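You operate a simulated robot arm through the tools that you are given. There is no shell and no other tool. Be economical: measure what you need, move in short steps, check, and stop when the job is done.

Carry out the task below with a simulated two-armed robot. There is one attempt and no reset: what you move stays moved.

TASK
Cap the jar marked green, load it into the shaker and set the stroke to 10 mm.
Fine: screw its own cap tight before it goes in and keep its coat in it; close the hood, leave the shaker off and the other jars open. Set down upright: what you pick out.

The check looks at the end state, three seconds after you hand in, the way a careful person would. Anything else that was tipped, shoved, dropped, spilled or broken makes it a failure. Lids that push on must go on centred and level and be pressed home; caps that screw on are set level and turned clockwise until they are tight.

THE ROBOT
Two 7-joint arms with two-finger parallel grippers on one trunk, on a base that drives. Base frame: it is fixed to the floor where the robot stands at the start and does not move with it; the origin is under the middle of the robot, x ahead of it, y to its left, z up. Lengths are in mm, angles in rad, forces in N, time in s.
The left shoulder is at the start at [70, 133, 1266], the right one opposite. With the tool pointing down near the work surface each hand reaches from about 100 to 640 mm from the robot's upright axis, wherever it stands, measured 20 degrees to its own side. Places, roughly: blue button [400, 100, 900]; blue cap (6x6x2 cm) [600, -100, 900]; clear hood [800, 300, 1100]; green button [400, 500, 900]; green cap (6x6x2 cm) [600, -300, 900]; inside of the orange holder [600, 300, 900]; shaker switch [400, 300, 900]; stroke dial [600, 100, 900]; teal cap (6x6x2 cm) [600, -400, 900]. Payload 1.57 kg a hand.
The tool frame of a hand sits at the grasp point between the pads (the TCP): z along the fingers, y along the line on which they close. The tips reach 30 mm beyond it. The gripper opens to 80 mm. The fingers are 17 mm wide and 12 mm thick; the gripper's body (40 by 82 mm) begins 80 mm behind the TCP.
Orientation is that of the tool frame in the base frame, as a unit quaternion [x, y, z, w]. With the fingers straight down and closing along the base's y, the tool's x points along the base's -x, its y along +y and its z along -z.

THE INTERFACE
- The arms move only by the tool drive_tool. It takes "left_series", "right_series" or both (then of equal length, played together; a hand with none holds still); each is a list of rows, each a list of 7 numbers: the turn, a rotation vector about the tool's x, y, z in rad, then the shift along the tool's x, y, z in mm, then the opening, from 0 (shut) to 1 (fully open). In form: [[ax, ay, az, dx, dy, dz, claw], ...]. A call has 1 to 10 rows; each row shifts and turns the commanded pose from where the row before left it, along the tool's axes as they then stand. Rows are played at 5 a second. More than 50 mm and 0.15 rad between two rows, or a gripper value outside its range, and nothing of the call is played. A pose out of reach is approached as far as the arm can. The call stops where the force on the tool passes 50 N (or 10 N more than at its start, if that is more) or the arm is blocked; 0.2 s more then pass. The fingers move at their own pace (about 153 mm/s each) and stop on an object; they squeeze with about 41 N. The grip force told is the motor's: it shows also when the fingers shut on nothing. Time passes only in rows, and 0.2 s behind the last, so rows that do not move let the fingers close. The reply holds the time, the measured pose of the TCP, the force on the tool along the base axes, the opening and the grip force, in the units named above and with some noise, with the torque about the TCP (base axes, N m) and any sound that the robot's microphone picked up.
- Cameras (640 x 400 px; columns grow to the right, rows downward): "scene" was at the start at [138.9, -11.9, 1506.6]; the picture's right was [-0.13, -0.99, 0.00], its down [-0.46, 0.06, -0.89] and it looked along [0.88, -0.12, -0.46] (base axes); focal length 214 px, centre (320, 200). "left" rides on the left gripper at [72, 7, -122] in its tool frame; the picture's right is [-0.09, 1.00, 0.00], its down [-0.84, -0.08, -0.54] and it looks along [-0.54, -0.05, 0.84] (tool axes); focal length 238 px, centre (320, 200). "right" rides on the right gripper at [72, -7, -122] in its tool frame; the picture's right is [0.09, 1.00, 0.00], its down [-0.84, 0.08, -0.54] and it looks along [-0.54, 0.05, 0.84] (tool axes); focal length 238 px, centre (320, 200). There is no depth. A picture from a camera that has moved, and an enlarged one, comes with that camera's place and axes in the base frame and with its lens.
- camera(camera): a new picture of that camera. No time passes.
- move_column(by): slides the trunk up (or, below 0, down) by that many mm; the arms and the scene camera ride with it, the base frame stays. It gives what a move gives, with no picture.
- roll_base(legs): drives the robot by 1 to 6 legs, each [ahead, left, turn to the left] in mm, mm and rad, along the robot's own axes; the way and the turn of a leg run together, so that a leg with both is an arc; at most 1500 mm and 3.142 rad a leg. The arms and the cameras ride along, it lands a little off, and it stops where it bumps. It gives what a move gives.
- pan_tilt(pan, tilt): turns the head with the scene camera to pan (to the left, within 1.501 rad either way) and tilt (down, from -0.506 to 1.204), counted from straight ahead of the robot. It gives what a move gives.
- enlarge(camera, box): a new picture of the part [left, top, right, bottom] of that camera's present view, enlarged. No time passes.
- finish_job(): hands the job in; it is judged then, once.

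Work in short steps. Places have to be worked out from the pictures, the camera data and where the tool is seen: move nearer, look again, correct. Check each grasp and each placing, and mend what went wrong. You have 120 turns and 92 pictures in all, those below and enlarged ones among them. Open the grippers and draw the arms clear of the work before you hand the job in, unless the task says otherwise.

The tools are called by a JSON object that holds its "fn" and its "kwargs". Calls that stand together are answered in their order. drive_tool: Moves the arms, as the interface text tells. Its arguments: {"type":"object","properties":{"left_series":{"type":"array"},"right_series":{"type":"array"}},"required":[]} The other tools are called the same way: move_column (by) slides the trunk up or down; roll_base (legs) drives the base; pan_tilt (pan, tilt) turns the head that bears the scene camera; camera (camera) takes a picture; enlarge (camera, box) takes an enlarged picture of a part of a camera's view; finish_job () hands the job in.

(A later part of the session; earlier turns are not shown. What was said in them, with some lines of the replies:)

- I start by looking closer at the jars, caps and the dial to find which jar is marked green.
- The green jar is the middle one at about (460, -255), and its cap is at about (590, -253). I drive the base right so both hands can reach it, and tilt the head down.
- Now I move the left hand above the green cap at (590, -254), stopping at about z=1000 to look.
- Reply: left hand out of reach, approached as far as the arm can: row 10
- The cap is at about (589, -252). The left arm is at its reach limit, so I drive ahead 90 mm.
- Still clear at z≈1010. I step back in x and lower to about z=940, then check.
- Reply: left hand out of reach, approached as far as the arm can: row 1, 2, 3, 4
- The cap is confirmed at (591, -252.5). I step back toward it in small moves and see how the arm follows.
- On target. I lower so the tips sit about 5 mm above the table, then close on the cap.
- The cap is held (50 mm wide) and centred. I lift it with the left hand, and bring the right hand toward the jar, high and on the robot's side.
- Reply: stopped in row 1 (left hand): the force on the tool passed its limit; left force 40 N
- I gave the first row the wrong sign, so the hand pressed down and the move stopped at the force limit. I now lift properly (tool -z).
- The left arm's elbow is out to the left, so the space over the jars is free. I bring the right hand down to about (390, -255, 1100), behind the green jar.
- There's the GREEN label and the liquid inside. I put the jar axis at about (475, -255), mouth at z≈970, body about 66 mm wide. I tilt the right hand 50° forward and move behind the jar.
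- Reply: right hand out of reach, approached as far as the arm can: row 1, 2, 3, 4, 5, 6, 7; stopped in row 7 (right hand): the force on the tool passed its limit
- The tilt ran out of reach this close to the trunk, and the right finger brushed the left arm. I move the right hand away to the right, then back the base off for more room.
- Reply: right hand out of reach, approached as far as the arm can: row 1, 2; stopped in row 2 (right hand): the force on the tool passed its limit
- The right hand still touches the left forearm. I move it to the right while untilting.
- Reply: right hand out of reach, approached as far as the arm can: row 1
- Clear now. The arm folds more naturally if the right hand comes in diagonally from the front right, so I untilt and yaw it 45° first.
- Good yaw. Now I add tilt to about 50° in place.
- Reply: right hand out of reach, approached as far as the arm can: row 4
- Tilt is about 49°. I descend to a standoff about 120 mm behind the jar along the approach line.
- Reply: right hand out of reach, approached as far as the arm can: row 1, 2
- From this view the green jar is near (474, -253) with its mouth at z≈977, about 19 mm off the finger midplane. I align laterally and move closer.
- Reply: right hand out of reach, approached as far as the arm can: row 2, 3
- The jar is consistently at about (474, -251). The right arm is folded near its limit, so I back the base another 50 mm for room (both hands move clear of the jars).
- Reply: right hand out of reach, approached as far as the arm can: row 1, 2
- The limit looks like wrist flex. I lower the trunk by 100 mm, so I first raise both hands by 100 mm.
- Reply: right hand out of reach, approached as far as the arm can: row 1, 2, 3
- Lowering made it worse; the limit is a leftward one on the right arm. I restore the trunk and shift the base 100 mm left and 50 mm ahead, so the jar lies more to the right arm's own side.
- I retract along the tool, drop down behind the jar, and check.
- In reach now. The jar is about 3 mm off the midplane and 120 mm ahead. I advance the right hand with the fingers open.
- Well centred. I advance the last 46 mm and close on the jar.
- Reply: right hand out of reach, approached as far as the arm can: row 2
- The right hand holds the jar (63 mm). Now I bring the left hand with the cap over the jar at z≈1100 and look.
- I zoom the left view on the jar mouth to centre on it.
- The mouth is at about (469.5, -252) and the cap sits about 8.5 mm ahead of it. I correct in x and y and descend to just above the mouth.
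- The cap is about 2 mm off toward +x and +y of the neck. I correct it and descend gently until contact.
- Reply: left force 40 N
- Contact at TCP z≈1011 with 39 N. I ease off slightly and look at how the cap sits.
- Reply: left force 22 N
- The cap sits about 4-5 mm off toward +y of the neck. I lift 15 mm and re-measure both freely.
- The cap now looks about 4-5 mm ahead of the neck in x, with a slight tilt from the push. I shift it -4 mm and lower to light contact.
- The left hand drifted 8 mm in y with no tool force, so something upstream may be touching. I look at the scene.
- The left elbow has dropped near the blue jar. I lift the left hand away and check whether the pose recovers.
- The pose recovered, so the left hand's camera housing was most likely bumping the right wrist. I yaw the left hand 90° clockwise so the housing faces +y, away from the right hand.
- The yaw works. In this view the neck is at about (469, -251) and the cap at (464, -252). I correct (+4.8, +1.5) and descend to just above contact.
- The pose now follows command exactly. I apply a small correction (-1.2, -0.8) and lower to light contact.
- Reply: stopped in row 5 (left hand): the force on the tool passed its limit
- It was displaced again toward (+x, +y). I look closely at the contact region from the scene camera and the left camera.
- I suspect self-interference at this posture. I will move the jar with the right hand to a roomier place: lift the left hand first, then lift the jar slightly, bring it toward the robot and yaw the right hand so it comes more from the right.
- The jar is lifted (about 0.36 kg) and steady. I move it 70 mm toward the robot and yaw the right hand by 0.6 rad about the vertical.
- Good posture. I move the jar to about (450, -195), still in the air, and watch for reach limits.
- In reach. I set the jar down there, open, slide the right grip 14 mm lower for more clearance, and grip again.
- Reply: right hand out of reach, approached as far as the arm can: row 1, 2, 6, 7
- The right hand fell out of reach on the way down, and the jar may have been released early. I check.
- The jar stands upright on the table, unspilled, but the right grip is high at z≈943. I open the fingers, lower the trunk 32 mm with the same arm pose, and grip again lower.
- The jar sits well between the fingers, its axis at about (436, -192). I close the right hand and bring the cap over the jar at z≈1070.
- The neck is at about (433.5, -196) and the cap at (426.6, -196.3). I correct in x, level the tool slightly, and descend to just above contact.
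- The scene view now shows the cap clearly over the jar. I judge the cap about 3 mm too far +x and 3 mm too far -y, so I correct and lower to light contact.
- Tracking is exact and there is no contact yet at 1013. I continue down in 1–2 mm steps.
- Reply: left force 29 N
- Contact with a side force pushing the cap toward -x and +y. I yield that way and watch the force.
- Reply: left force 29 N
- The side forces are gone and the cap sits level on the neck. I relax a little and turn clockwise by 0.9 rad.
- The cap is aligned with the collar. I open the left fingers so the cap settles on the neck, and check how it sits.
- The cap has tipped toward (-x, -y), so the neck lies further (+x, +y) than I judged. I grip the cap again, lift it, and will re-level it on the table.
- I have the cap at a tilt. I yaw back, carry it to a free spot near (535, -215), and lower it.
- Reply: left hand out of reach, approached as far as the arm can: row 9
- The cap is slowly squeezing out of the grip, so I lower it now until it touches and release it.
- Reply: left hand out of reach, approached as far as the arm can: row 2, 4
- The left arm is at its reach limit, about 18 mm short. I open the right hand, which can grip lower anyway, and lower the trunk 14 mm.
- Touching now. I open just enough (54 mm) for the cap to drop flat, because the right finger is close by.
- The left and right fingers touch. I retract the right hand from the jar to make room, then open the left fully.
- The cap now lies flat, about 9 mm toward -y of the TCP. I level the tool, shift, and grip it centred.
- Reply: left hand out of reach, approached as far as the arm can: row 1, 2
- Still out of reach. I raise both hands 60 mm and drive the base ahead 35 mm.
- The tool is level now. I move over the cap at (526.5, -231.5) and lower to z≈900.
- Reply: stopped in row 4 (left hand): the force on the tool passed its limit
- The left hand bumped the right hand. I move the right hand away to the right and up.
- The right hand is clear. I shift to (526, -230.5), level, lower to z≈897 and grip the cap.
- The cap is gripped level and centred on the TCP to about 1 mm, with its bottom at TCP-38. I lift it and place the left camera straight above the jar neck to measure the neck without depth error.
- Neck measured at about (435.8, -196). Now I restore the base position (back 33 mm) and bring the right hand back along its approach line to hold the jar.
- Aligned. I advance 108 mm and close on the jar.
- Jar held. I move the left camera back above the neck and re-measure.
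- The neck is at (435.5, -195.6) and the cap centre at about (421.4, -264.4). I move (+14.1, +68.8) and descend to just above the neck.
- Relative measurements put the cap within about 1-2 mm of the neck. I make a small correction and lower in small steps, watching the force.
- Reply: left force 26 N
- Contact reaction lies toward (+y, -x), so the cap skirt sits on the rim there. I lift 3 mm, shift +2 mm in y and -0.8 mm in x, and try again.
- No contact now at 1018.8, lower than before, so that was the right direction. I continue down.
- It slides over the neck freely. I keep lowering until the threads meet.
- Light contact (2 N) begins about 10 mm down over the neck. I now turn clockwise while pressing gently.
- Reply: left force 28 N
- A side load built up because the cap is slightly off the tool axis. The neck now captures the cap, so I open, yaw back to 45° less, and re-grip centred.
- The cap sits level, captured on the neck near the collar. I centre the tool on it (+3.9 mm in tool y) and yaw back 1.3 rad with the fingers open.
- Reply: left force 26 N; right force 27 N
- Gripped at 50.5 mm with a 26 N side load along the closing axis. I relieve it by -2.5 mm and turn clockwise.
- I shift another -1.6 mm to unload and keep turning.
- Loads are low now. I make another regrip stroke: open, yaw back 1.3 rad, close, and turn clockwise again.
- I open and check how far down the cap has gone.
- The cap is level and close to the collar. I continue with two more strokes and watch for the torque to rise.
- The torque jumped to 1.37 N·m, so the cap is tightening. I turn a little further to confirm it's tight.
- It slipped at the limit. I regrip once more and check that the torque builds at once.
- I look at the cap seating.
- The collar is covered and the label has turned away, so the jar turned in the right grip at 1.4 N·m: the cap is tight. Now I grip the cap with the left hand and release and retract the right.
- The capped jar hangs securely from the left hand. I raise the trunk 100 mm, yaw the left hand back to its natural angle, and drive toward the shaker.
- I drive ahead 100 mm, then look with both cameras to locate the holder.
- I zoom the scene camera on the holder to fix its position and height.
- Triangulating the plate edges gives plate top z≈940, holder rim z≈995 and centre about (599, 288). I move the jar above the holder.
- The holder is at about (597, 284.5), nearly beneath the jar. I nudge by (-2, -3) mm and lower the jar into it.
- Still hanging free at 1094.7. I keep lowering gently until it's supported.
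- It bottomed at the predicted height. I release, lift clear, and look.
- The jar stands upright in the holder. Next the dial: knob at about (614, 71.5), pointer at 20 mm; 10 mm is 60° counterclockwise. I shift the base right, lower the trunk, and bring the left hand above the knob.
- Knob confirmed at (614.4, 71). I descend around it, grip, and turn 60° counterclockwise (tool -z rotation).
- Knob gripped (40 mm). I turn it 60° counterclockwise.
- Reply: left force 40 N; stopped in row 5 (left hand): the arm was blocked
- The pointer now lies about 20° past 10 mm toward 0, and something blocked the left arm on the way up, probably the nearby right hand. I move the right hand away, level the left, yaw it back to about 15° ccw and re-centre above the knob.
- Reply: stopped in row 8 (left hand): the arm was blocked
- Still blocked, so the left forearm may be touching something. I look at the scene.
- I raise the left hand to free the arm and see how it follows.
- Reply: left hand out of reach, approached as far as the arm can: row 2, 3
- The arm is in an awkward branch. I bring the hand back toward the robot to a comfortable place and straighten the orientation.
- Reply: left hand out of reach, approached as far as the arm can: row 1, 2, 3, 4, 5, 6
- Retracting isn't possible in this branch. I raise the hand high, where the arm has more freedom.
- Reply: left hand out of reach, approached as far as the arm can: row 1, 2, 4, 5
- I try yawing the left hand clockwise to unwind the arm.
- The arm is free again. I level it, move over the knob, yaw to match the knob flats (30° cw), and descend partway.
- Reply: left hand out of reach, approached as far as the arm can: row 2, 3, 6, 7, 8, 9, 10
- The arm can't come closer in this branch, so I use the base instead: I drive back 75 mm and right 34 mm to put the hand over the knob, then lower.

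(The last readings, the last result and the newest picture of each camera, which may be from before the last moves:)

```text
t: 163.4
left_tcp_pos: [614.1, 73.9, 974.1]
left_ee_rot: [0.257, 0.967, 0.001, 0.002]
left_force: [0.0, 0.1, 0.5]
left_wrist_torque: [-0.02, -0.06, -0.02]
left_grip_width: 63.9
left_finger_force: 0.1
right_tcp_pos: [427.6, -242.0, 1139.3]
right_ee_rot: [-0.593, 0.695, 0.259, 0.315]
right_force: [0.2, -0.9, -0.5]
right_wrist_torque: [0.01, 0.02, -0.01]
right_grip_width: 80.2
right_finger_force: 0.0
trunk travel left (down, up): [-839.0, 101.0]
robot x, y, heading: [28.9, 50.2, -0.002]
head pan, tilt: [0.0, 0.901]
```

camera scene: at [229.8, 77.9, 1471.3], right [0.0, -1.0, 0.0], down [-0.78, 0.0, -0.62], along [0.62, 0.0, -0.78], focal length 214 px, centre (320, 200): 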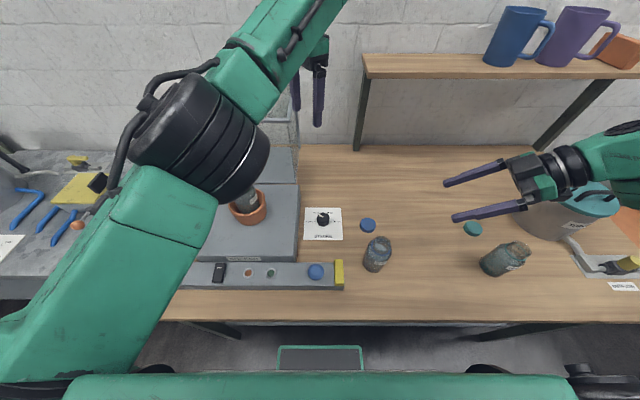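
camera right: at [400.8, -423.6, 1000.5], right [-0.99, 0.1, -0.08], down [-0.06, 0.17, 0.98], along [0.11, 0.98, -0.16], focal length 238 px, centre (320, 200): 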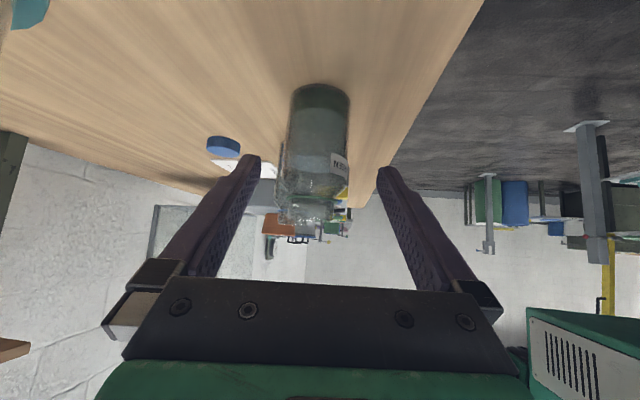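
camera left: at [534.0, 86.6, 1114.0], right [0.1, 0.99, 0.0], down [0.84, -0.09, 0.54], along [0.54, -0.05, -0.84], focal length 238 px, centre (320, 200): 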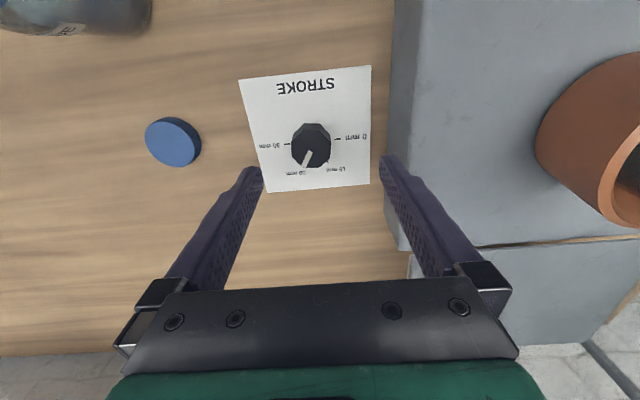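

On target. I descend, grip the knob, and turn it clockwise by 0.36 rad.

{"fn": "drive_tool", "kwargs": {"left_series": [[0, 0, 0, -1.5, -2.6, 30, 0.8], [0, 0, 0, 0, 0, 30, 0.8], [0, 0, 0, 0, 0, 13, 0.8], [0, 0, 0, 0, 0, 0, 0.8], [0, 0, 0, 0, 0, 0, 0.3], [0, 0, 0, 0, 0, 0, 0.3], [0, 0, 0, 0, 0, 0, 0.3]]}}

{"fn": "drive_tool", "kwargs": {"left_series": [[0, 0, 0.12, 0, 0, 0, 0.3], [0, 0, 0.12, 0, 0, 0, 0.3], [0, 0, 0.12, 0, 0, 0, 0.3], [0, 0, 0, 0, 0, 0, 0.3]]}}

{"fn": "drive_tool", "kwargs": {"left_series": [[0, 0, 0, 0, 0, 0, 0.8], [0, 0, 0, 0, 0, 0, 0.8], [0, 0, 0, 0, 0, -35, 0.8], [0, 0, 0, 0, 0, -40, 0.8], [0, 0, 0, 0, 0, 0, 0.8]]}}

{"fn": "enlarge", "kwargs": {"camera": "left", "box": [230, 70, 410, 220]}}

```text
t: 165.0
left_tcp_pos: [606.6, 75.6, 915.9]
left_ee_rot: [0.259, 0.966, 0.0, 0.011]
left_force: [4.1, 25.3, 3.5]
left_wrist_torque: [0.97, -0.15, 0.37]
left_grip_width: 37.6
left_finger_force: 43.9
left hand out of reach, approached as far as the arm can: row 1, 2, 3
right_tcp_pos: [429.4, -235.7, 1140.6]
right_ee_rot: [-0.593, 0.696, 0.257, 0.313]
right_force: [0.7, 0.6, 1.2]
right_wrist_torque: [0.02, -0.01, 0.01]
right_grip_width: 80.0
right_finger_force: 0.0
trunk travel left (down, up): [-839.0, 101.0]
robot x, y, heading: [29.4, 42.5, 0.005]
head pan, tilt: [0.0, 0.901]
```

```text
t: 166.0
left_tcp_pos: [603.7, 76.8, 903.1]
left_ee_rot: [0.426, 0.905, 0.003, 0.004]
left_force: [12.3, 23.5, 8.6]
left_wrist_torque: [0.43, -0.7, 0.39]
left_grip_width: 47.0
left_finger_force: 12.8
right_tcp_pos: [430.6, -237.1, 1141.3]
right_ee_rot: [-0.593, 0.696, 0.258, 0.312]
right_force: [-0.2, 0.0, -0.9]
right_wrist_torque: [-0.02, 0.0, -0.03]
right_grip_width: 79.8
right_finger_force: 0.0
trunk travel left (down, up): [-839.0, 101.0]
robot x, y, heading: [28.0, 41.7, 0.002]
head pan, tilt: [0.0, 0.901]
```

```text
t: 167.2
left_tcp_pos: [606.6, 71.9, 975.8]
left_ee_rot: [0.425, 0.905, 0.0, 0.001]
left_force: [-0.1, -0.2, 0.4]
left_wrist_torque: [0.02, 0.0, -0.03]
left_grip_width: 64.1
left_finger_force: 0.0
left hand out of reach, approached as far as the arm can: row 4
right_tcp_pos: [427.7, -241.6, 1140.0]
right_ee_rot: [-0.592, 0.696, 0.258, 0.314]
right_force: [0.5, -0.2, 0.5]
right_wrist_torque: [-0.02, 0.02, -0.01]
right_grip_width: 79.9
right_finger_force: 0.1
trunk travel left (down, up): [-839.0, 101.0]
robot x, y, heading: [30.3, 44.3, 0.0]
head pan, tilt: [0.0, 0.901]
```

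```text
2.67 times, centred on (320, 145) of left
camera zoom: at [566.5, 132.1, 1097.1], right [0.83, 0.56, 0.0], down [0.47, -0.69, 0.54], along [0.31, -0.45, -0.84], focal length 636 px, centre (320, 347)
```

zoom: 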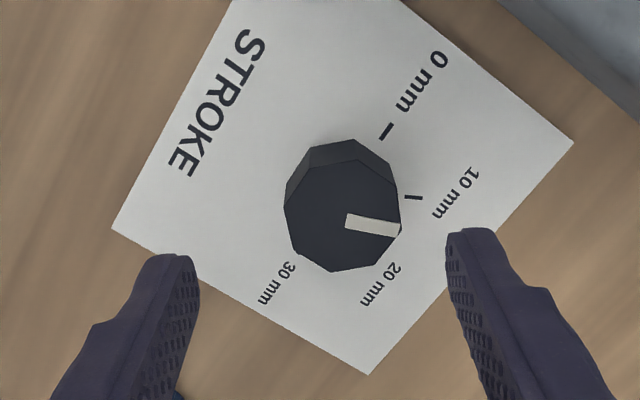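

The pointer is now about 8° short of 10 mm, on the 20 side. I nudge the base ahead 9 mm to centre on the knob, match the flats, and turn back 0.14 rad counterclockwise.

{"fn": "roll_base", "kwargs": {"legs": [[9, 0, 0]]}}

{"fn": "drive_tool", "kwargs": {"left_series": [[0, 0, 0.15, 0, 0, 0, 0.8], [0, 0, 0.04, 0, 0, 30, 0.8], [0, 0, 0, 0, 0, 30, 0.8], [0, 0, 0, 0, 0, 13, 0.8], [0, 0, 0, 0, 0, 0, 0.8], [0, 0, 0, 0, 0, 0, 0.3], [0, 0, 0, 0, 0, 0, 0.3]]}}

{"fn": "drive_tool", "kwargs": {"left_series": [[0, 0, -0.07, 0, 0, 0, 0.3], [0, 0, -0.07, 0, 0, 0, 0.3], [0, 0, 0, 0, 0, 0, 0.3]]}}

{"fn": "drive_tool", "kwargs": {"left_series": [[0, 0, 0, 0, 0, 0, 0.8], [0, 0, 0, 0, 0, 0, 0.8], [0, 0, 0, 0, 0, -35, 0.8], [0, 0, 0, 0, 0, -40, 0.8], [0, 0, 0, 0, 0, 0, 0.8]]}}

{"fn": "enlarge", "kwargs": {"camera": "left", "box": [230, 70, 410, 220]}}

```text
t: 168.0
left_tcp_pos: [613.8, 71.0, 976.0]
left_ee_rot: [0.426, 0.905, 0.0, 0.002]
left_force: [-0.5, 0.6, -0.4]
left_wrist_torque: [-0.01, 0.01, -0.01]
left_grip_width: 63.9
left_finger_force: 0.1
right_tcp_pos: [435.4, -241.3, 1139.4]
right_ee_rot: [-0.592, 0.695, 0.259, 0.316]
right_force: [1.1, -0.2, 0.4]
right_wrist_torque: [-0.01, -0.02, -0.02]
right_grip_width: 80.3
right_finger_force: 0.1
trunk travel left (down, up): [-839.0, 101.0]
robot x, y, heading: [37.7, 44.1, 0.003]
head pan, tilt: [0.0, 0.901]
```

```text
t: 169.6
left_tcp_pos: [614.8, 76.5, 916.5]
left_ee_rot: [0.508, 0.861, 0.001, 0.001]
left_force: [9.3, 7.0, 5.5]
left_wrist_torque: [-0.03, -0.37, 0.11]
left_grip_width: 40.8
left_finger_force: 45.1
left hand out of reach, approached as far as the arm can: row 4
right_tcp_pos: [438.7, -240.7, 1139.0]
right_ee_rot: [-0.592, 0.695, 0.259, 0.314]
right_force: [-0.8, -0.3, 0.3]
right_wrist_torque: [0.0, -0.02, 0.01]
right_grip_width: 80.1
right_finger_force: 0.1
trunk travel left (down, up): [-839.0, 101.0]
robot x, y, heading: [40.1, 45.8, 0.003]
head pan, tilt: [0.0, 0.901]
```

```text
t: 170.4
left_tcp_pos: [613.8, 75.8, 916.9]
left_ee_rot: [0.448, 0.894, -0.001, 0.0]
left_force: [7.1, 8.1, 1.8]
left_wrist_torque: [0.2, -0.65, 0.1]
left_grip_width: 40.6
left_finger_force: 44.8
right_tcp_pos: [438.1, -240.3, 1138.8]
right_ee_rot: [-0.592, 0.695, 0.259, 0.314]
right_force: [0.3, -0.6, -0.6]
right_wrist_torque: [-0.02, -0.02, -0.02]
right_grip_width: 79.7
right_finger_force: 0.0
trunk travel left (down, up): [-839.0, 101.0]
robot x, y, heading: [37.2, 39.8, 0.004]
head pan, tilt: [0.0, 0.901]
```

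```text
t: 171.6
left_tcp_pos: [614.8, 75.7, 991.7]
left_ee_rot: [0.447, 0.894, 0.002, 0.0]
left_force: [0.7, 1.6, -0.5]
left_wrist_torque: [-0.02, -0.01, -0.04]
left_grip_width: 64.0
left_finger_force: 0.0
right_tcp_pos: [437.4, -241.4, 1139.2]
right_ee_rot: [-0.592, 0.695, 0.259, 0.315]
right_force: [-0.6, -0.2, -0.2]
right_wrist_torque: [-0.01, -0.03, 0.03]
right_grip_width: 80.3
right_finger_force: 0.0
trunk travel left (down, up): [-839.0, 101.0]
robot x, y, heading: [38.7, 46.2, 0.003]
head pan, tilt: [0.0, 0.901]
```

```text
2.67 times, centred on (320, 145) of left
camera zoom: at [577.9, 138.2, 1113.7], right [0.85, 0.52, 0.0], down [0.44, -0.72, 0.54], along [0.28, -0.46, -0.84], focal length 636 px, centre (320, 347)
```

zoom: 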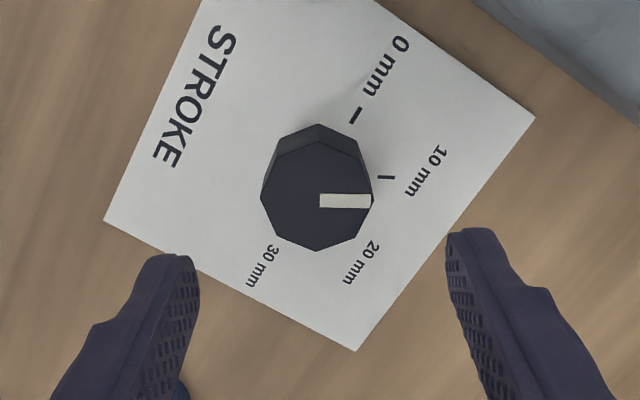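

The pointer is now on 10 mm (30° measured). Now the hood: I take a close look at how it's built.

{"fn": "enlarge", "kwargs": {"camera": "scene", "box": [170, 40, 340, 200]}}

```text
2.50 times, centred on (255, 120) of scene
camera zoom: at [163.7, 44.7, 1471.2], right [0.0, -1.0, 0.0], down [-0.78, 0.0, -0.62], along [0.62, 0.0, -0.78], focal length 536 px, centre (482, 400)
```

zoom: 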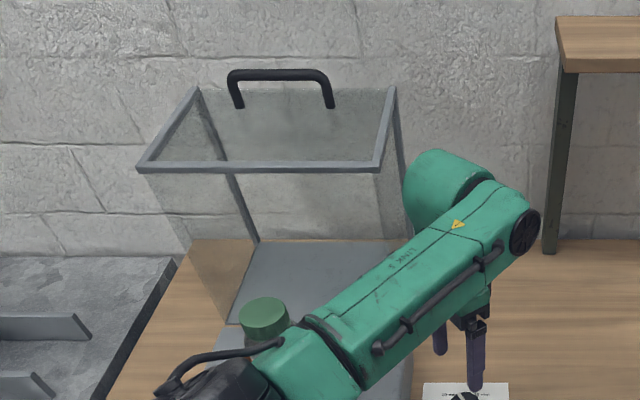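

The geometry fits a hinged hood, opened 90° about the slab's rear edge (x≈719, z≈940). Its handle is at about (842, 283, 1222), and it closes by swinging the handle forward over an arc of about 308 mm radius. I raise the left hand and the trunk, yaw so the fingers close along x, and drive toward it.

{"fn": "drive_tool", "kwargs": {"left_series": [[0, 0, 0, 0, 0, -40, 0.8], [0, 0, 0, 0, 0, -40, 0.8], [0, 0, 0, 0, 0, -40, 0.8], [0, 0, 0, 0, 0, -40, 0.8], [0, 0, 0, 0, 0, -40, 0.8], [0, 0, 0.15, 0, 0, 0, 0.8], [0, 0, 0.15, 0, 0, 0, 0.8], [0, 0, 0.15, 0, 0, 0, 0.8], [0, 0, 0.15, 0, 0, 0, 0.8], [0, 0, 0.05, 0, 0, 0, 0.8]]}}

{"fn": "move_column", "kwargs": {"by": 100}}

{"fn": "roll_base", "kwargs": {"legs": [[0, 200, 0]]}}

{"fn": "roll_base", "kwargs": {"legs": [[180, 0, 0]]}}

```text
t: 173.8
left_tcp_pos: [612.5, 73.9, 1191.9]
left_ee_rot: [0.711, 0.703, 0.0, 0.0]
left_force: [-0.4, 0.4, -0.2]
left_wrist_torque: [-0.01, -0.02, 0.01]
left_grip_width: 64.0
left_finger_force: 0.1
right_tcp_pos: [437.1, -242.2, 1139.1]
right_ee_rot: [-0.592, 0.695, 0.259, 0.315]
right_force: [-0.6, 0.3, -1.0]
right_wrist_torque: [-0.01, -0.01, 0.01]
right_grip_width: 80.0
right_finger_force: 0.1
trunk travel left (down, up): [-839.0, 101.0]
robot x, y, heading: [41.3, 47.2, 0.002]
head pan, tilt: [0.0, 0.901]
```

```text
t: 175.1
left_tcp_pos: [611.8, 73.8, 1291.3]
left_ee_rot: [0.71, 0.704, 0.001, 0.001]
left_force: [-0.4, 0.2, 0.1]
left_wrist_torque: [-0.02, 0.0, 0.01]
left_grip_width: 64.0
left_finger_force: 0.1
right_tcp_pos: [437.5, -242.8, 1238.9]
right_ee_rot: [-0.592, 0.695, 0.258, 0.315]
right_force: [0.4, -0.8, -0.1]
right_wrist_torque: [0.0, 0.0, 0.02]
right_grip_width: 80.0
right_finger_force: 0.0
trunk travel left (down, up): [-939.0, 1.0]
robot x, y, heading: [38.6, 43.1, 0.003]
head pan, tilt: [0.0, 0.901]
```

```text
t: 176.7
left_tcp_pos: [612.3, 262.0, 1292.1]
left_ee_rot: [0.71, 0.704, 0.002, -0.001]
left_force: [0.8, -0.7, 0.5]
left_wrist_torque: [0.03, -0.03, 0.01]
left_grip_width: 64.1
left_finger_force: 0.0
right_tcp_pos: [436.3, -52.5, 1238.4]
right_ee_rot: [-0.591, 0.695, 0.261, 0.316]
right_force: [-0.6, -1.5, -0.8]
right_wrist_torque: [0.06, -0.04, -0.01]
right_grip_width: 79.8
right_finger_force: 0.0
trunk travel left (down, up): [-939.0, 1.0]
robot x, y, heading: [36.2, 239.7, -0.002]
head pan, tilt: [0.0, 0.901]
```

```text
t: 178.2
left_tcp_pos: [768.0, 267.0, 1289.5]
left_ee_rot: [0.71, 0.704, -0.001, -0.002]
left_force: [3.5, -1.5, -1.3]
left_wrist_torque: [0.27, 0.34, 0.0]
left_grip_width: 64.1
left_finger_force: 0.1
right_tcp_pos: [593.9, -47.7, 1236.6]
right_ee_rot: [-0.591, 0.696, 0.26, 0.314]
right_force: [-3.2, -1.4, 0.0]
right_wrist_torque: [0.05, -0.24, -0.26]
right_grip_width: 80.0
right_finger_force: 0.1
trunk travel left (down, up): [-939.0, 1.0]
robot x, y, heading: [193.3, 237.9, 0.002]
head pan, tilt: [0.0, 0.901]
```

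The base stopped at x≈193. I extend the left hand toward the handle as far as it goes and look.

{"fn": "drive_tool", "kwargs": {"left_series": [[0, 0, 0, 4, 25, 0, 0.8], [0, 0, 0, 4, 25, 0, 0.8], [0, 0, 0, 4, 24, 0, 0.8], [0, 0, 0, 0, 0, 0, 0.8]]}}

{"fn": "camera", "kwargs": {"camera": "left"}}

```text
t: 179.2
left_tcp_pos: [773.3, 295.6, 1283.2]
left_ee_rot: [0.71, 0.704, 0.002, 0.0]
left_force: [0.3, 0.1, -0.4]
left_wrist_torque: [0.0, 0.03, 0.04]
left_grip_width: 64.0
left_finger_force: 0.1
left hand out of reach, approached as far as the arm can: row 1, 2, 3
right_tcp_pos: [585.9, -49.3, 1239.4]
right_ee_rot: [-0.592, 0.695, 0.259, 0.315]
right_force: [-0.3, 0.3, -0.1]
right_wrist_torque: [-0.01, -0.04, 0.02]
right_grip_width: 80.3
right_finger_force: 0.0
trunk travel left (down, up): [-939.0, 1.0]
robot x, y, heading: [192.3, 239.4, 0.002]
head pan, tilt: [0.0, 0.901]
```

```text
2 pictures are left
camera left: at [780.5, 367.1, 1404.6], right [0.99, -0.1, 0.0], down [-0.09, -0.84, 0.54], along [-0.05, -0.54, -0.84], focal length 238 px, centre (320, 200)
```

left: 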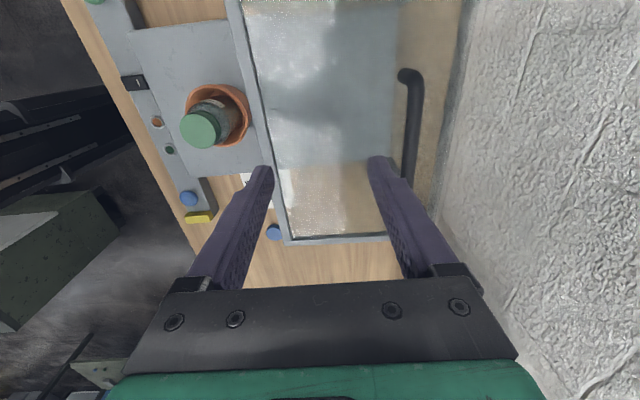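

The handle bar is confirmed at x≈841, z≈1222 and is about 70 mm beyond reach with the hand vertical. I tilt the fingers forward about 34° to gain reach, narrow the opening, and look at the pose.

{"fn": "drive_tool", "kwargs": {"left_series": [[-0.15, 0, 0, 0, 0, 0, 0.4], [-0.15, 0, 0, 0, 0, 0, 0.4], [-0.15, 0, 0, 0, 0, 0, 0.4], [-0.15, 0, 0, 0, 0, 0, 0.4], [0, 0, 0, 0, 10, 0, 0.4], [0, 0, 0, 0, 10, 0, 0.4], [0, 0, 0, 0, 0, 0, 0.4]]}}

```text
t: 180.8
left_tcp_pos: [790.3, 294.9, 1293.1]
left_ee_rot: [0.678, 0.673, 0.209, 0.21]
left_force: [-0.2, -0.6, 0.2]
left_wrist_torque: [0.01, 0.02, -0.01]
left_grip_width: 32.1
left_finger_force: 0.0
right_tcp_pos: [588.4, -48.3, 1239.4]
right_ee_rot: [-0.592, 0.695, 0.259, 0.315]
right_force: [-0.6, 0.7, 0.0]
right_wrist_torque: [-0.04, 0.02, 0.0]
right_grip_width: 80.0
right_finger_force: 0.0
trunk travel left (down, up): [-939.0, 1.0]
robot x, y, heading: [192.9, 236.4, -0.001]
head pan, tilt: [0.0, 0.901]
```

In reach with the tilt. I advance along the fingers onto the handle bar and close.

{"fn": "drive_tool", "kwargs": {"left_series": [[0, 0, 0, 0, 2.6, 25, 0.4], [0, 0, 0, 0, 0, 25, 0.4], [0, 0, 0, 0, 0, 16, 0.4], [0, 0, 0, 0, 0, 8, 0.4], [0, 0, 0, 0, 0, 0, 0.4], [0, 0, 0, 0, 0, 0, 0], [0, 0, 0, 0, 0, 0, 0], [0, 0, 0, 0, 0, 0, 0]]}}

```text
t: 182.6
left_tcp_pos: [834.5, 294.4, 1234.9]
left_ee_rot: [0.678, 0.672, 0.21, 0.211]
left_force: [7.0, -0.5, 10.7]
left_wrist_torque: [-0.23, -0.28, 0.07]
left_grip_width: 11.5
left_finger_force: 28.8
right_tcp_pos: [588.5, -48.2, 1238.6]
right_ee_rot: [-0.592, 0.695, 0.259, 0.315]
right_force: [0.0, 0.0, 0.2]
right_wrist_torque: [-0.04, 0.01, 0.01]
right_grip_width: 80.2
right_finger_force: 0.1
trunk travel left (down, up): [-939.0, 1.0]
robot x, y, heading: [190.8, 242.1, -0.003]
head pan, tilt: [0.0, 0.901]
```

The bar is gripped (11.5 mm). I pull along the arc by about 35 mm to test that the hood swings.

{"fn": "drive_tool", "kwargs": {"left_series": [[0, 0, 0, 0, -9, -14.5, 0], [0, 0, 0, 0, -9.5, -14, 0], [0, 0, 0, 0, 0, 0, 0]]}}

```text
t: 183.4
left_tcp_pos: [801.4, 293.7, 1248.0]
left_ee_rot: [0.678, 0.672, 0.209, 0.211]
left_force: [4.8, 0.4, 12.5]
left_wrist_torque: [-0.41, -0.25, -0.01]
left_grip_width: 11.8
left_finger_force: 29.2
right_tcp_pos: [587.1, -48.5, 1238.8]
right_ee_rot: [-0.592, 0.696, 0.258, 0.316]
right_force: [0.1, 0.3, 1.3]
right_wrist_torque: [0.04, 0.02, -0.01]
right_grip_width: 80.1
right_finger_force: 0.1
trunk travel left (down, up): [-939.0, 1.0]
robot x, y, heading: [189.6, 240.6, -0.003]
head pan, tilt: [0.0, 0.901]
```

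The hood swings with little force, so the hinge model fits. I continue along the arc.

{"fn": "drive_tool", "kwargs": {"left_series": [[0, 0, 0, 0, -21.3, -23.4, 0], [0, 0, 0, 0, -23.9, -22, 0], [0, 0, 0, 0, -26.1, -19.2, 0], [0, 0, 0, 0, 0, 0, 0]]}}

```text
t: 184.4
left_tcp_pos: [703.3, 294.2, 1261.7]
left_ee_rot: [0.679, 0.672, 0.209, 0.211]
left_force: [0.6, -1.6, 14.8]
left_wrist_torque: [-0.75, -0.21, -0.27]
left_grip_width: 11.3
left_finger_force: 29.3
right_tcp_pos: [585.1, -48.9, 1240.9]
right_ee_rot: [-0.592, 0.695, 0.258, 0.316]
right_force: [-0.6, -0.1, 0.2]
right_wrist_torque: [0.0, 0.02, 0.02]
right_grip_width: 80.2
right_finger_force: 0.3
trunk travel left (down, up): [-939.0, 1.0]
robot x, y, heading: [188.6, 239.1, 0.001]
head pan, tilt: [0.0, 0.901]
```

The arm follows well and the hood is at the top of its arc. I use small base steps back for the near-horizontal part, lowering the hand to match the arc.

{"fn": "roll_base", "kwargs": {"legs": [[-28, 0, 0]]}}

{"fn": "drive_tool", "kwargs": {"left_series": [[0, 0, 0, 0, -2.3, 3.3, 0], [0, 0, 0, 0, 0, 0, 0]]}}

{"fn": "roll_base", "kwargs": {"legs": [[-32, 0, 0]]}}

{"fn": "drive_tool", "kwargs": {"left_series": [[0, 0, 0, 0, -3.6, 5.3, 0], [0, 0, 0, 0, 0, 0, 0]]}}

{"fn": "roll_base", "kwargs": {"legs": [[-31, 0, 0]]}}

{"fn": "drive_tool", "kwargs": {"left_series": [[0, 0, 0, 0, -5.5, 8, 0], [0, 0, 0, 0, 0, 0, 0]]}}

```text
t: 185.2
left_tcp_pos: [682.9, 294.0, 1258.4]
left_ee_rot: [0.678, 0.673, 0.21, 0.21]
left_force: [2.2, -2.3, 7.0]
left_wrist_torque: [0.19, -0.21, 0.34]
left_grip_width: 12.1
left_finger_force: 28.9
right_tcp_pos: [563.8, -49.6, 1237.2]
right_ee_rot: [-0.591, 0.696, 0.26, 0.315]
right_force: [0.7, 0.2, 0.4]
right_wrist_torque: [0.01, 0.0, 0.05]
right_grip_width: 80.0
right_finger_force: 0.1
trunk travel left (down, up): [-939.0, 1.0]
robot x, y, heading: [157.5, 241.3, -0.005]
head pan, tilt: [0.0, 0.901]
```

```text
t: 185.8
left_tcp_pos: [676.8, 293.3, 1258.4]
left_ee_rot: [0.676, 0.672, 0.212, 0.213]
left_force: [1.0, -4.5, 14.8]
left_wrist_torque: [-0.03, -0.3, 0.21]
left_grip_width: 11.5
left_finger_force: 29.6
right_tcp_pos: [558.1, -49.7, 1239.8]
right_ee_rot: [-0.592, 0.695, 0.258, 0.316]
right_force: [-0.3, 0.1, -0.1]
right_wrist_torque: [0.01, -0.01, -0.01]
right_grip_width: 80.2
right_finger_force: 0.1
trunk travel left (down, up): [-939.0, 1.0]
robot x, y, heading: [161.1, 241.6, 0.002]
head pan, tilt: [0.0, 0.901]
```

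```text
t: 186.7
left_tcp_pos: [650.9, 293.2, 1255.9]
left_ee_rot: [0.678, 0.673, 0.209, 0.209]
left_force: [3.5, -5.1, -1.7]
left_wrist_torque: [0.0, -0.09, 0.29]
left_grip_width: 11.8
left_finger_force: 29.2
right_tcp_pos: [532.4, -49.4, 1237.8]
right_ee_rot: [-0.592, 0.695, 0.26, 0.314]
right_force: [-0.7, 0.0, -0.7]
right_wrist_torque: [-0.02, 0.0, -0.01]
right_grip_width: 79.9
right_finger_force: 0.1
trunk travel left (down, up): [-939.0, 1.0]
robot x, y, heading: [132.4, 238.1, 0.001]
head pan, tilt: [0.0, 0.901]
```

```text
t: 187.3
left_tcp_pos: [644.9, 293.5, 1254.5]
left_ee_rot: [0.677, 0.672, 0.212, 0.215]
left_force: [-1.6, -2.3, 17.4]
left_wrist_torque: [0.03, -0.23, 0.25]
left_grip_width: 11.3
left_finger_force: 29.0
right_tcp_pos: [525.2, -48.8, 1239.8]
right_ee_rot: [-0.592, 0.694, 0.258, 0.317]
right_force: [-0.9, 0.7, -0.2]
right_wrist_torque: [0.04, -0.01, -0.02]
right_grip_width: 80.3
right_finger_force: 0.1
trunk travel left (down, up): [-939.0, 1.0]
robot x, y, heading: [132.2, 237.0, 0.002]
head pan, tilt: [0.0, 0.901]
```

```text
t: 188.1
left_tcp_pos: [619.5, 295.1, 1248.5]
left_ee_rot: [0.677, 0.674, 0.209, 0.208]
left_force: [4.6, -3.3, -8.8]
left_wrist_torque: [0.14, -0.06, 0.35]
left_grip_width: 12.1
left_finger_force: 29.3
right_tcp_pos: [499.8, -48.8, 1237.0]
right_ee_rot: [-0.592, 0.695, 0.261, 0.314]
right_force: [0.7, 0.3, -0.2]
right_wrist_torque: [-0.02, 0.0, -0.02]
right_grip_width: 79.8
right_finger_force: 0.1
trunk travel left (down, up): [-939.0, 1.0]
robot x, y, heading: [99.0, 239.3, 0.004]
head pan, tilt: [0.0, 0.901]
```

```text
t: 188.7
left_tcp_pos: [609.4, 294.8, 1245.4]
left_ee_rot: [0.676, 0.672, 0.212, 0.215]
left_force: [-7.2, -0.3, 21.8]
left_wrist_torque: [-0.11, -0.16, 0.08]
left_grip_width: 11.5
left_finger_force: 29.1
right_tcp_pos: [492.2, -48.3, 1241.4]
right_ee_rot: [-0.592, 0.694, 0.258, 0.317]
right_force: [-0.5, 0.4, -0.6]
right_wrist_torque: [0.0, 0.04, 0.02]
right_grip_width: 79.9
right_finger_force: 0.1
trunk travel left (down, up): [-939.0, 1.0]
robot x, y, heading: [99.7, 237.5, 0.002]
head pan, tilt: [0.0, 0.901]
```

It tracks the arc well (angle about 109°). I continue with two more base steps, then arm steps downward.

{"fn": "roll_base", "kwargs": {"legs": [[-27, 0, 0]]}}

{"fn": "drive_tool", "kwargs": {"left_series": [[0, 0, 0, 0, -7.9, 11.6, 0], [0, 0, 0, 0, 0, 0, 0]]}}

{"fn": "roll_base", "kwargs": {"legs": [[-27, 0, 0]]}}

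{"fn": "drive_tool", "kwargs": {"left_series": [[0, 0, 0, 0, -8.6, 12.5, 0], [0, 0, 0, 0, 0, 0, 0]]}}

{"fn": "drive_tool", "kwargs": {"left_series": [[0, 0, 0, 0, -30, 0, 0], [0, 0, 0, 0, -30, 2.5, 0], [0, 0, 0, 0, 0, 0, 0]]}}

```text
t: 189.5
left_tcp_pos: [591.9, 294.6, 1237.3]
left_ee_rot: [0.678, 0.673, 0.21, 0.209]
left_force: [6.6, -3.1, -10.8]
left_wrist_torque: [0.25, -0.05, 0.4]
left_grip_width: 11.6
left_finger_force: 29.5
right_tcp_pos: [474.4, -49.9, 1237.1]
right_ee_rot: [-0.592, 0.695, 0.26, 0.314]
right_force: [-0.2, 0.0, 0.0]
right_wrist_torque: [-0.02, 0.01, -0.03]
right_grip_width: 79.9
right_finger_force: 0.0
trunk travel left (down, up): [-939.0, 1.0]
robot x, y, heading: [75.4, 239.7, -0.001]
head pan, tilt: [0.0, 0.901]
```

```text
t: 190.1
left_tcp_pos: [582.2, 296.5, 1229.8]
left_ee_rot: [0.677, 0.673, 0.212, 0.212]
left_force: [-11.2, -3.5, 18.6]
left_wrist_torque: [-0.18, -0.08, 0.19]
left_grip_width: 11.3
left_finger_force: 29.2
right_tcp_pos: [464.4, -49.2, 1241.9]
right_ee_rot: [-0.593, 0.694, 0.258, 0.317]
right_force: [0.0, -0.4, 0.2]
right_wrist_torque: [0.0, -0.02, -0.04]
right_grip_width: 80.0
right_finger_force: 0.0
trunk travel left (down, up): [-939.0, 1.0]
robot x, y, heading: [72.6, 238.3, 0.007]
head pan, tilt: [0.0, 0.901]
```

```text
t: 190.9
left_tcp_pos: [567.4, 297.6, 1222.1]
left_ee_rot: [0.678, 0.674, 0.209, 0.206]
left_force: [6.7, -4.5, -11.7]
left_wrist_torque: [0.27, -0.01, 0.43]
left_grip_width: 11.7
left_finger_force: 29.3
right_tcp_pos: [449.7, -49.0, 1237.6]
right_ee_rot: [-0.591, 0.696, 0.26, 0.315]
right_force: [-0.5, 0.0, -0.6]
right_wrist_torque: [0.01, 0.0, -0.03]
right_grip_width: 79.9
right_finger_force: 0.0
trunk travel left (down, up): [-939.0, 1.0]
robot x, y, heading: [48.1, 238.7, 0.001]
head pan, tilt: [0.0, 0.901]
```

```text
t: 191.5
left_tcp_pos: [554.9, 296.6, 1213.2]
left_ee_rot: [0.677, 0.672, 0.212, 0.211]
left_force: [-13.0, -2.1, 17.3]
left_wrist_torque: [-0.17, 0.03, 0.09]
left_grip_width: 11.7
left_finger_force: 29.0
right_tcp_pos: [437.4, -48.4, 1242.3]
right_ee_rot: [-0.593, 0.693, 0.258, 0.317]
right_force: [-0.8, 0.5, -0.7]
right_wrist_torque: [0.04, 0.04, 0.02]
right_grip_width: 80.1
right_finger_force: 0.1
trunk travel left (down, up): [-939.0, 1.0]
robot x, y, heading: [44.8, 235.0, 0.004]
head pan, tilt: [0.0, 0.901]
```

```text
t: 192.3
left_tcp_pos: [507.3, 297.9, 1174.3]
left_ee_rot: [0.677, 0.673, 0.211, 0.209]
left_force: [-12.0, -2.5, 9.9]
left_wrist_torque: [-0.46, 0.08, -0.09]
left_grip_width: 11.9
left_finger_force: 28.7
right_tcp_pos: [439.4, -49.1, 1240.9]
right_ee_rot: [-0.593, 0.694, 0.258, 0.317]
right_force: [0.6, -0.5, -0.5]
right_wrist_torque: [0.0, -0.01, -0.03]
right_grip_width: 80.2
right_finger_force: 0.1
trunk travel left (down, up): [-939.0, 1.0]
robot x, y, heading: [46.4, 239.3, 0.003]
head pan, tilt: [0.0, 0.901]
```

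At about 132°. I follow the rest of the arc down until the hood closes.

{"fn": "drive_tool", "kwargs": {"left_series": [[0, 0, 0, 0, -34.5, 4.3, 0], [0, 0, 0, 0, -30.3, 9.5, 0], [0, 0, 0, 0, -29.3, 12.7, 0], [0, 0, 0, 0, 0, 0, 0]]}}

{"fn": "drive_tool", "kwargs": {"left_series": [[0, 0, 0, 0, -12.6, 7.2, 0], [0, 0, 0, 0, -12.6, 7.2, 0], [0, 0, 0, 0, 0, 0, 0]]}}

{"fn": "camera", "kwargs": {"camera": "scene"}}

```text
t: 193.3
left_tcp_pos: [449.0, 297.3, 1098.1]
left_ee_rot: [0.678, 0.673, 0.209, 0.207]
left_force: [-6.9, -8.1, 1.8]
left_wrist_torque: [-0.25, 0.01, 0.09]
left_grip_width: 11.6
left_finger_force: 28.7
right_tcp_pos: [442.3, -50.0, 1239.4]
right_ee_rot: [-0.592, 0.694, 0.259, 0.316]
right_force: [-0.6, -0.1, 0.1]
right_wrist_torque: [-0.02, 0.04, -0.01]
right_grip_width: 79.8
right_finger_force: 0.0
trunk travel left (down, up): [-939.0, 1.0]
robot x, y, heading: [50.1, 239.6, 0.002]
head pan, tilt: [0.0, 0.901]
```

```text
t: 194.1
left_tcp_pos: [445.9, 298.4, 1074.6]
left_ee_rot: [0.674, 0.674, 0.214, 0.213]
left_force: [22.4, -2.2, 41.2]
left_wrist_torque: [-0.16, -0.09, -0.09]
left_grip_width: 12.1
left_finger_force: 29.6
right_tcp_pos: [449.9, -49.4, 1237.9]
right_ee_rot: [-0.592, 0.695, 0.26, 0.314]
right_force: [0.1, 0.2, 0.1]
right_wrist_torque: [0.05, 0.01, -0.01]
right_grip_width: 80.1
right_finger_force: 0.0
trunk travel left (down, up): [-939.0, 1.0]
robot x, y, heading: [49.5, 238.9, 0.002]
head pan, tilt: [0.0, 0.901]
```

```text
1 pictures are left
camera scene: at [175.5, 236.9, 1571.4], right [0.0, -1.0, 0.0], down [-0.79, 0.0, -0.62], along [0.62, 0.0, -0.79], focal length 214 px, centre (320, 200)
```

scene: 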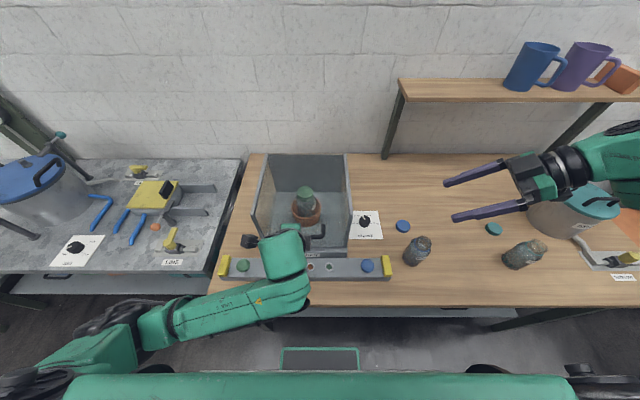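

The hood is down (41 N stop) over the slab with the jar upright inside. I release the handle gently and draw the left hand back along the fingers.

{"fn": "drive_tool", "kwargs": {"left_series": [[0, 0, 0, 0, 1, -2, 0], [0, 0, 0, 0, 0, 0, 0.3], [0, 0, 0, 0, 0, 0, 0.3], [0, 0, 0, 0, 0, -20, 0.3], [0, 0, 0, 0, 0, -30, 0.3], [0, 0, 0, 0, 0, -30, 0.3], [0, 0, 0, 0, 0, 0, 0.3]]}}

```text
t: 195.7
left_tcp_pos: [393.5, 296.7, 1139.7]
left_ee_rot: [0.677, 0.674, 0.209, 0.208]
left_force: [-0.9, 0.0, 0.3]
left_wrist_torque: [0.04, 0.02, 0.01]
left_grip_width: 24.1
left_finger_force: 0.1
right_tcp_pos: [444.9, -48.8, 1238.7]
right_ee_rot: [-0.592, 0.695, 0.259, 0.315]
right_force: [-0.1, 0.3, 0.3]
right_wrist_torque: [-0.01, -0.03, 0.0]
right_grip_width: 79.8
right_finger_force: 0.1
trunk travel left (down, up): [-939.0, 1.0]
robot x, y, heading: [47.7, 241.3, 0.002]
head pan, tilt: [0.0, 0.901]
5 turns are left
```

Clear of the handle. I open the gripper, back the robot away from the bench, and take the last look.

{"fn": "drive_tool", "kwargs": {"left_series": [[0, 0, 0, 0, 0, 0, 1], [0, 0, 0, 0, 0, 0, 1]]}}

{"fn": "roll_base", "kwargs": {"legs": [[-200, 0, 0]]}}

{"fn": "enlarge", "kwargs": {"camera": "scene", "box": [200, 60, 480, 240]}}

```text
t: 196.3
left_tcp_pos: [393.6, 298.4, 1139.5]
left_ee_rot: [0.677, 0.674, 0.209, 0.208]
left_force: [0.5, 0.7, -0.6]
left_wrist_torque: [-0.02, -0.02, 0.02]
left_grip_width: 79.9
left_finger_force: 0.1
right_tcp_pos: [445.5, -48.2, 1239.2]
right_ee_rot: [-0.592, 0.695, 0.26, 0.316]
right_force: [-0.1, 0.7, -0.3]
right_wrist_torque: [0.02, 0.02, 0.0]
right_grip_width: 80.1
right_finger_force: 0.3
trunk travel left (down, up): [-939.0, 1.0]
robot x, y, heading: [47.0, 238.9, 0.002]
head pan, tilt: [0.0, 0.901]
```

```text
t: 197.9
left_tcp_pos: [202.3, 299.7, 1139.5]
left_ee_rot: [0.676, 0.676, 0.208, 0.207]
left_force: [-0.5, 0.1, -0.5]
left_wrist_torque: [-0.02, 0.04, -0.01]
left_grip_width: 79.8
left_finger_force: 0.1
right_tcp_pos: [253.3, -47.1, 1237.7]
right_ee_rot: [-0.593, 0.694, 0.261, 0.314]
right_force: [0.6, 0.1, -1.2]
right_wrist_torque: [0.02, 0.03, 0.03]
right_grip_width: 80.2
right_finger_force: 0.0
trunk travel left (down, up): [-939.0, 1.0]
robot x, y, heading: [-149.4, 237.2, 0.007]
head pan, tilt: [0.0, 0.901]
```

```text
2.22 times, centred on (340, 150) of scene
camera zoom: at [-19.0, 238.5, 1570.8], right [0.01, -1.0, 0.0], down [-0.79, 0.0, -0.62], along [0.62, 0.0, -0.79], focal length 477 px, centre (276, 311)
4 turns are left
```

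zoom: 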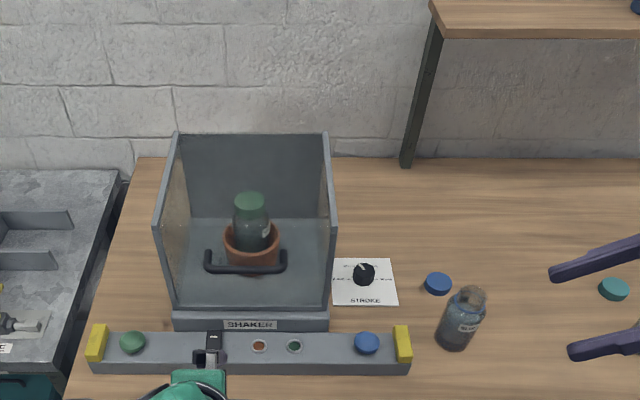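

The hood is closed over the upright capped jar, the dial reads 10 mm, and both arms are clear. I hand the job in.

{"fn": "finish_job", "kwargs": {}}

```text
The job is handed in.
```

I capped the green jar with its own cap, screwed it tight and put it upright in the shaker holder. The stroke dial is at 10 mm and the hood is closed. I never touched the shaker switch or buttons, and the other two jars are still open.

Some handling was rougher than it should have been:
- **Cap:** it tipped on the neck once and had to be set flat on the table before it threaded.
- **Green jar:** it dropped about 20 mm onto the table while still open. I saw no spill.
- **Arms and base:** the hands bumped each other a few times. The base also stopped short on one drive toward the bench, possibly against something. I saw nothing shoved or tipped.
- **Switch:** the left gripper hid the shaker switch in the last picture, so I didn't see it at the end.
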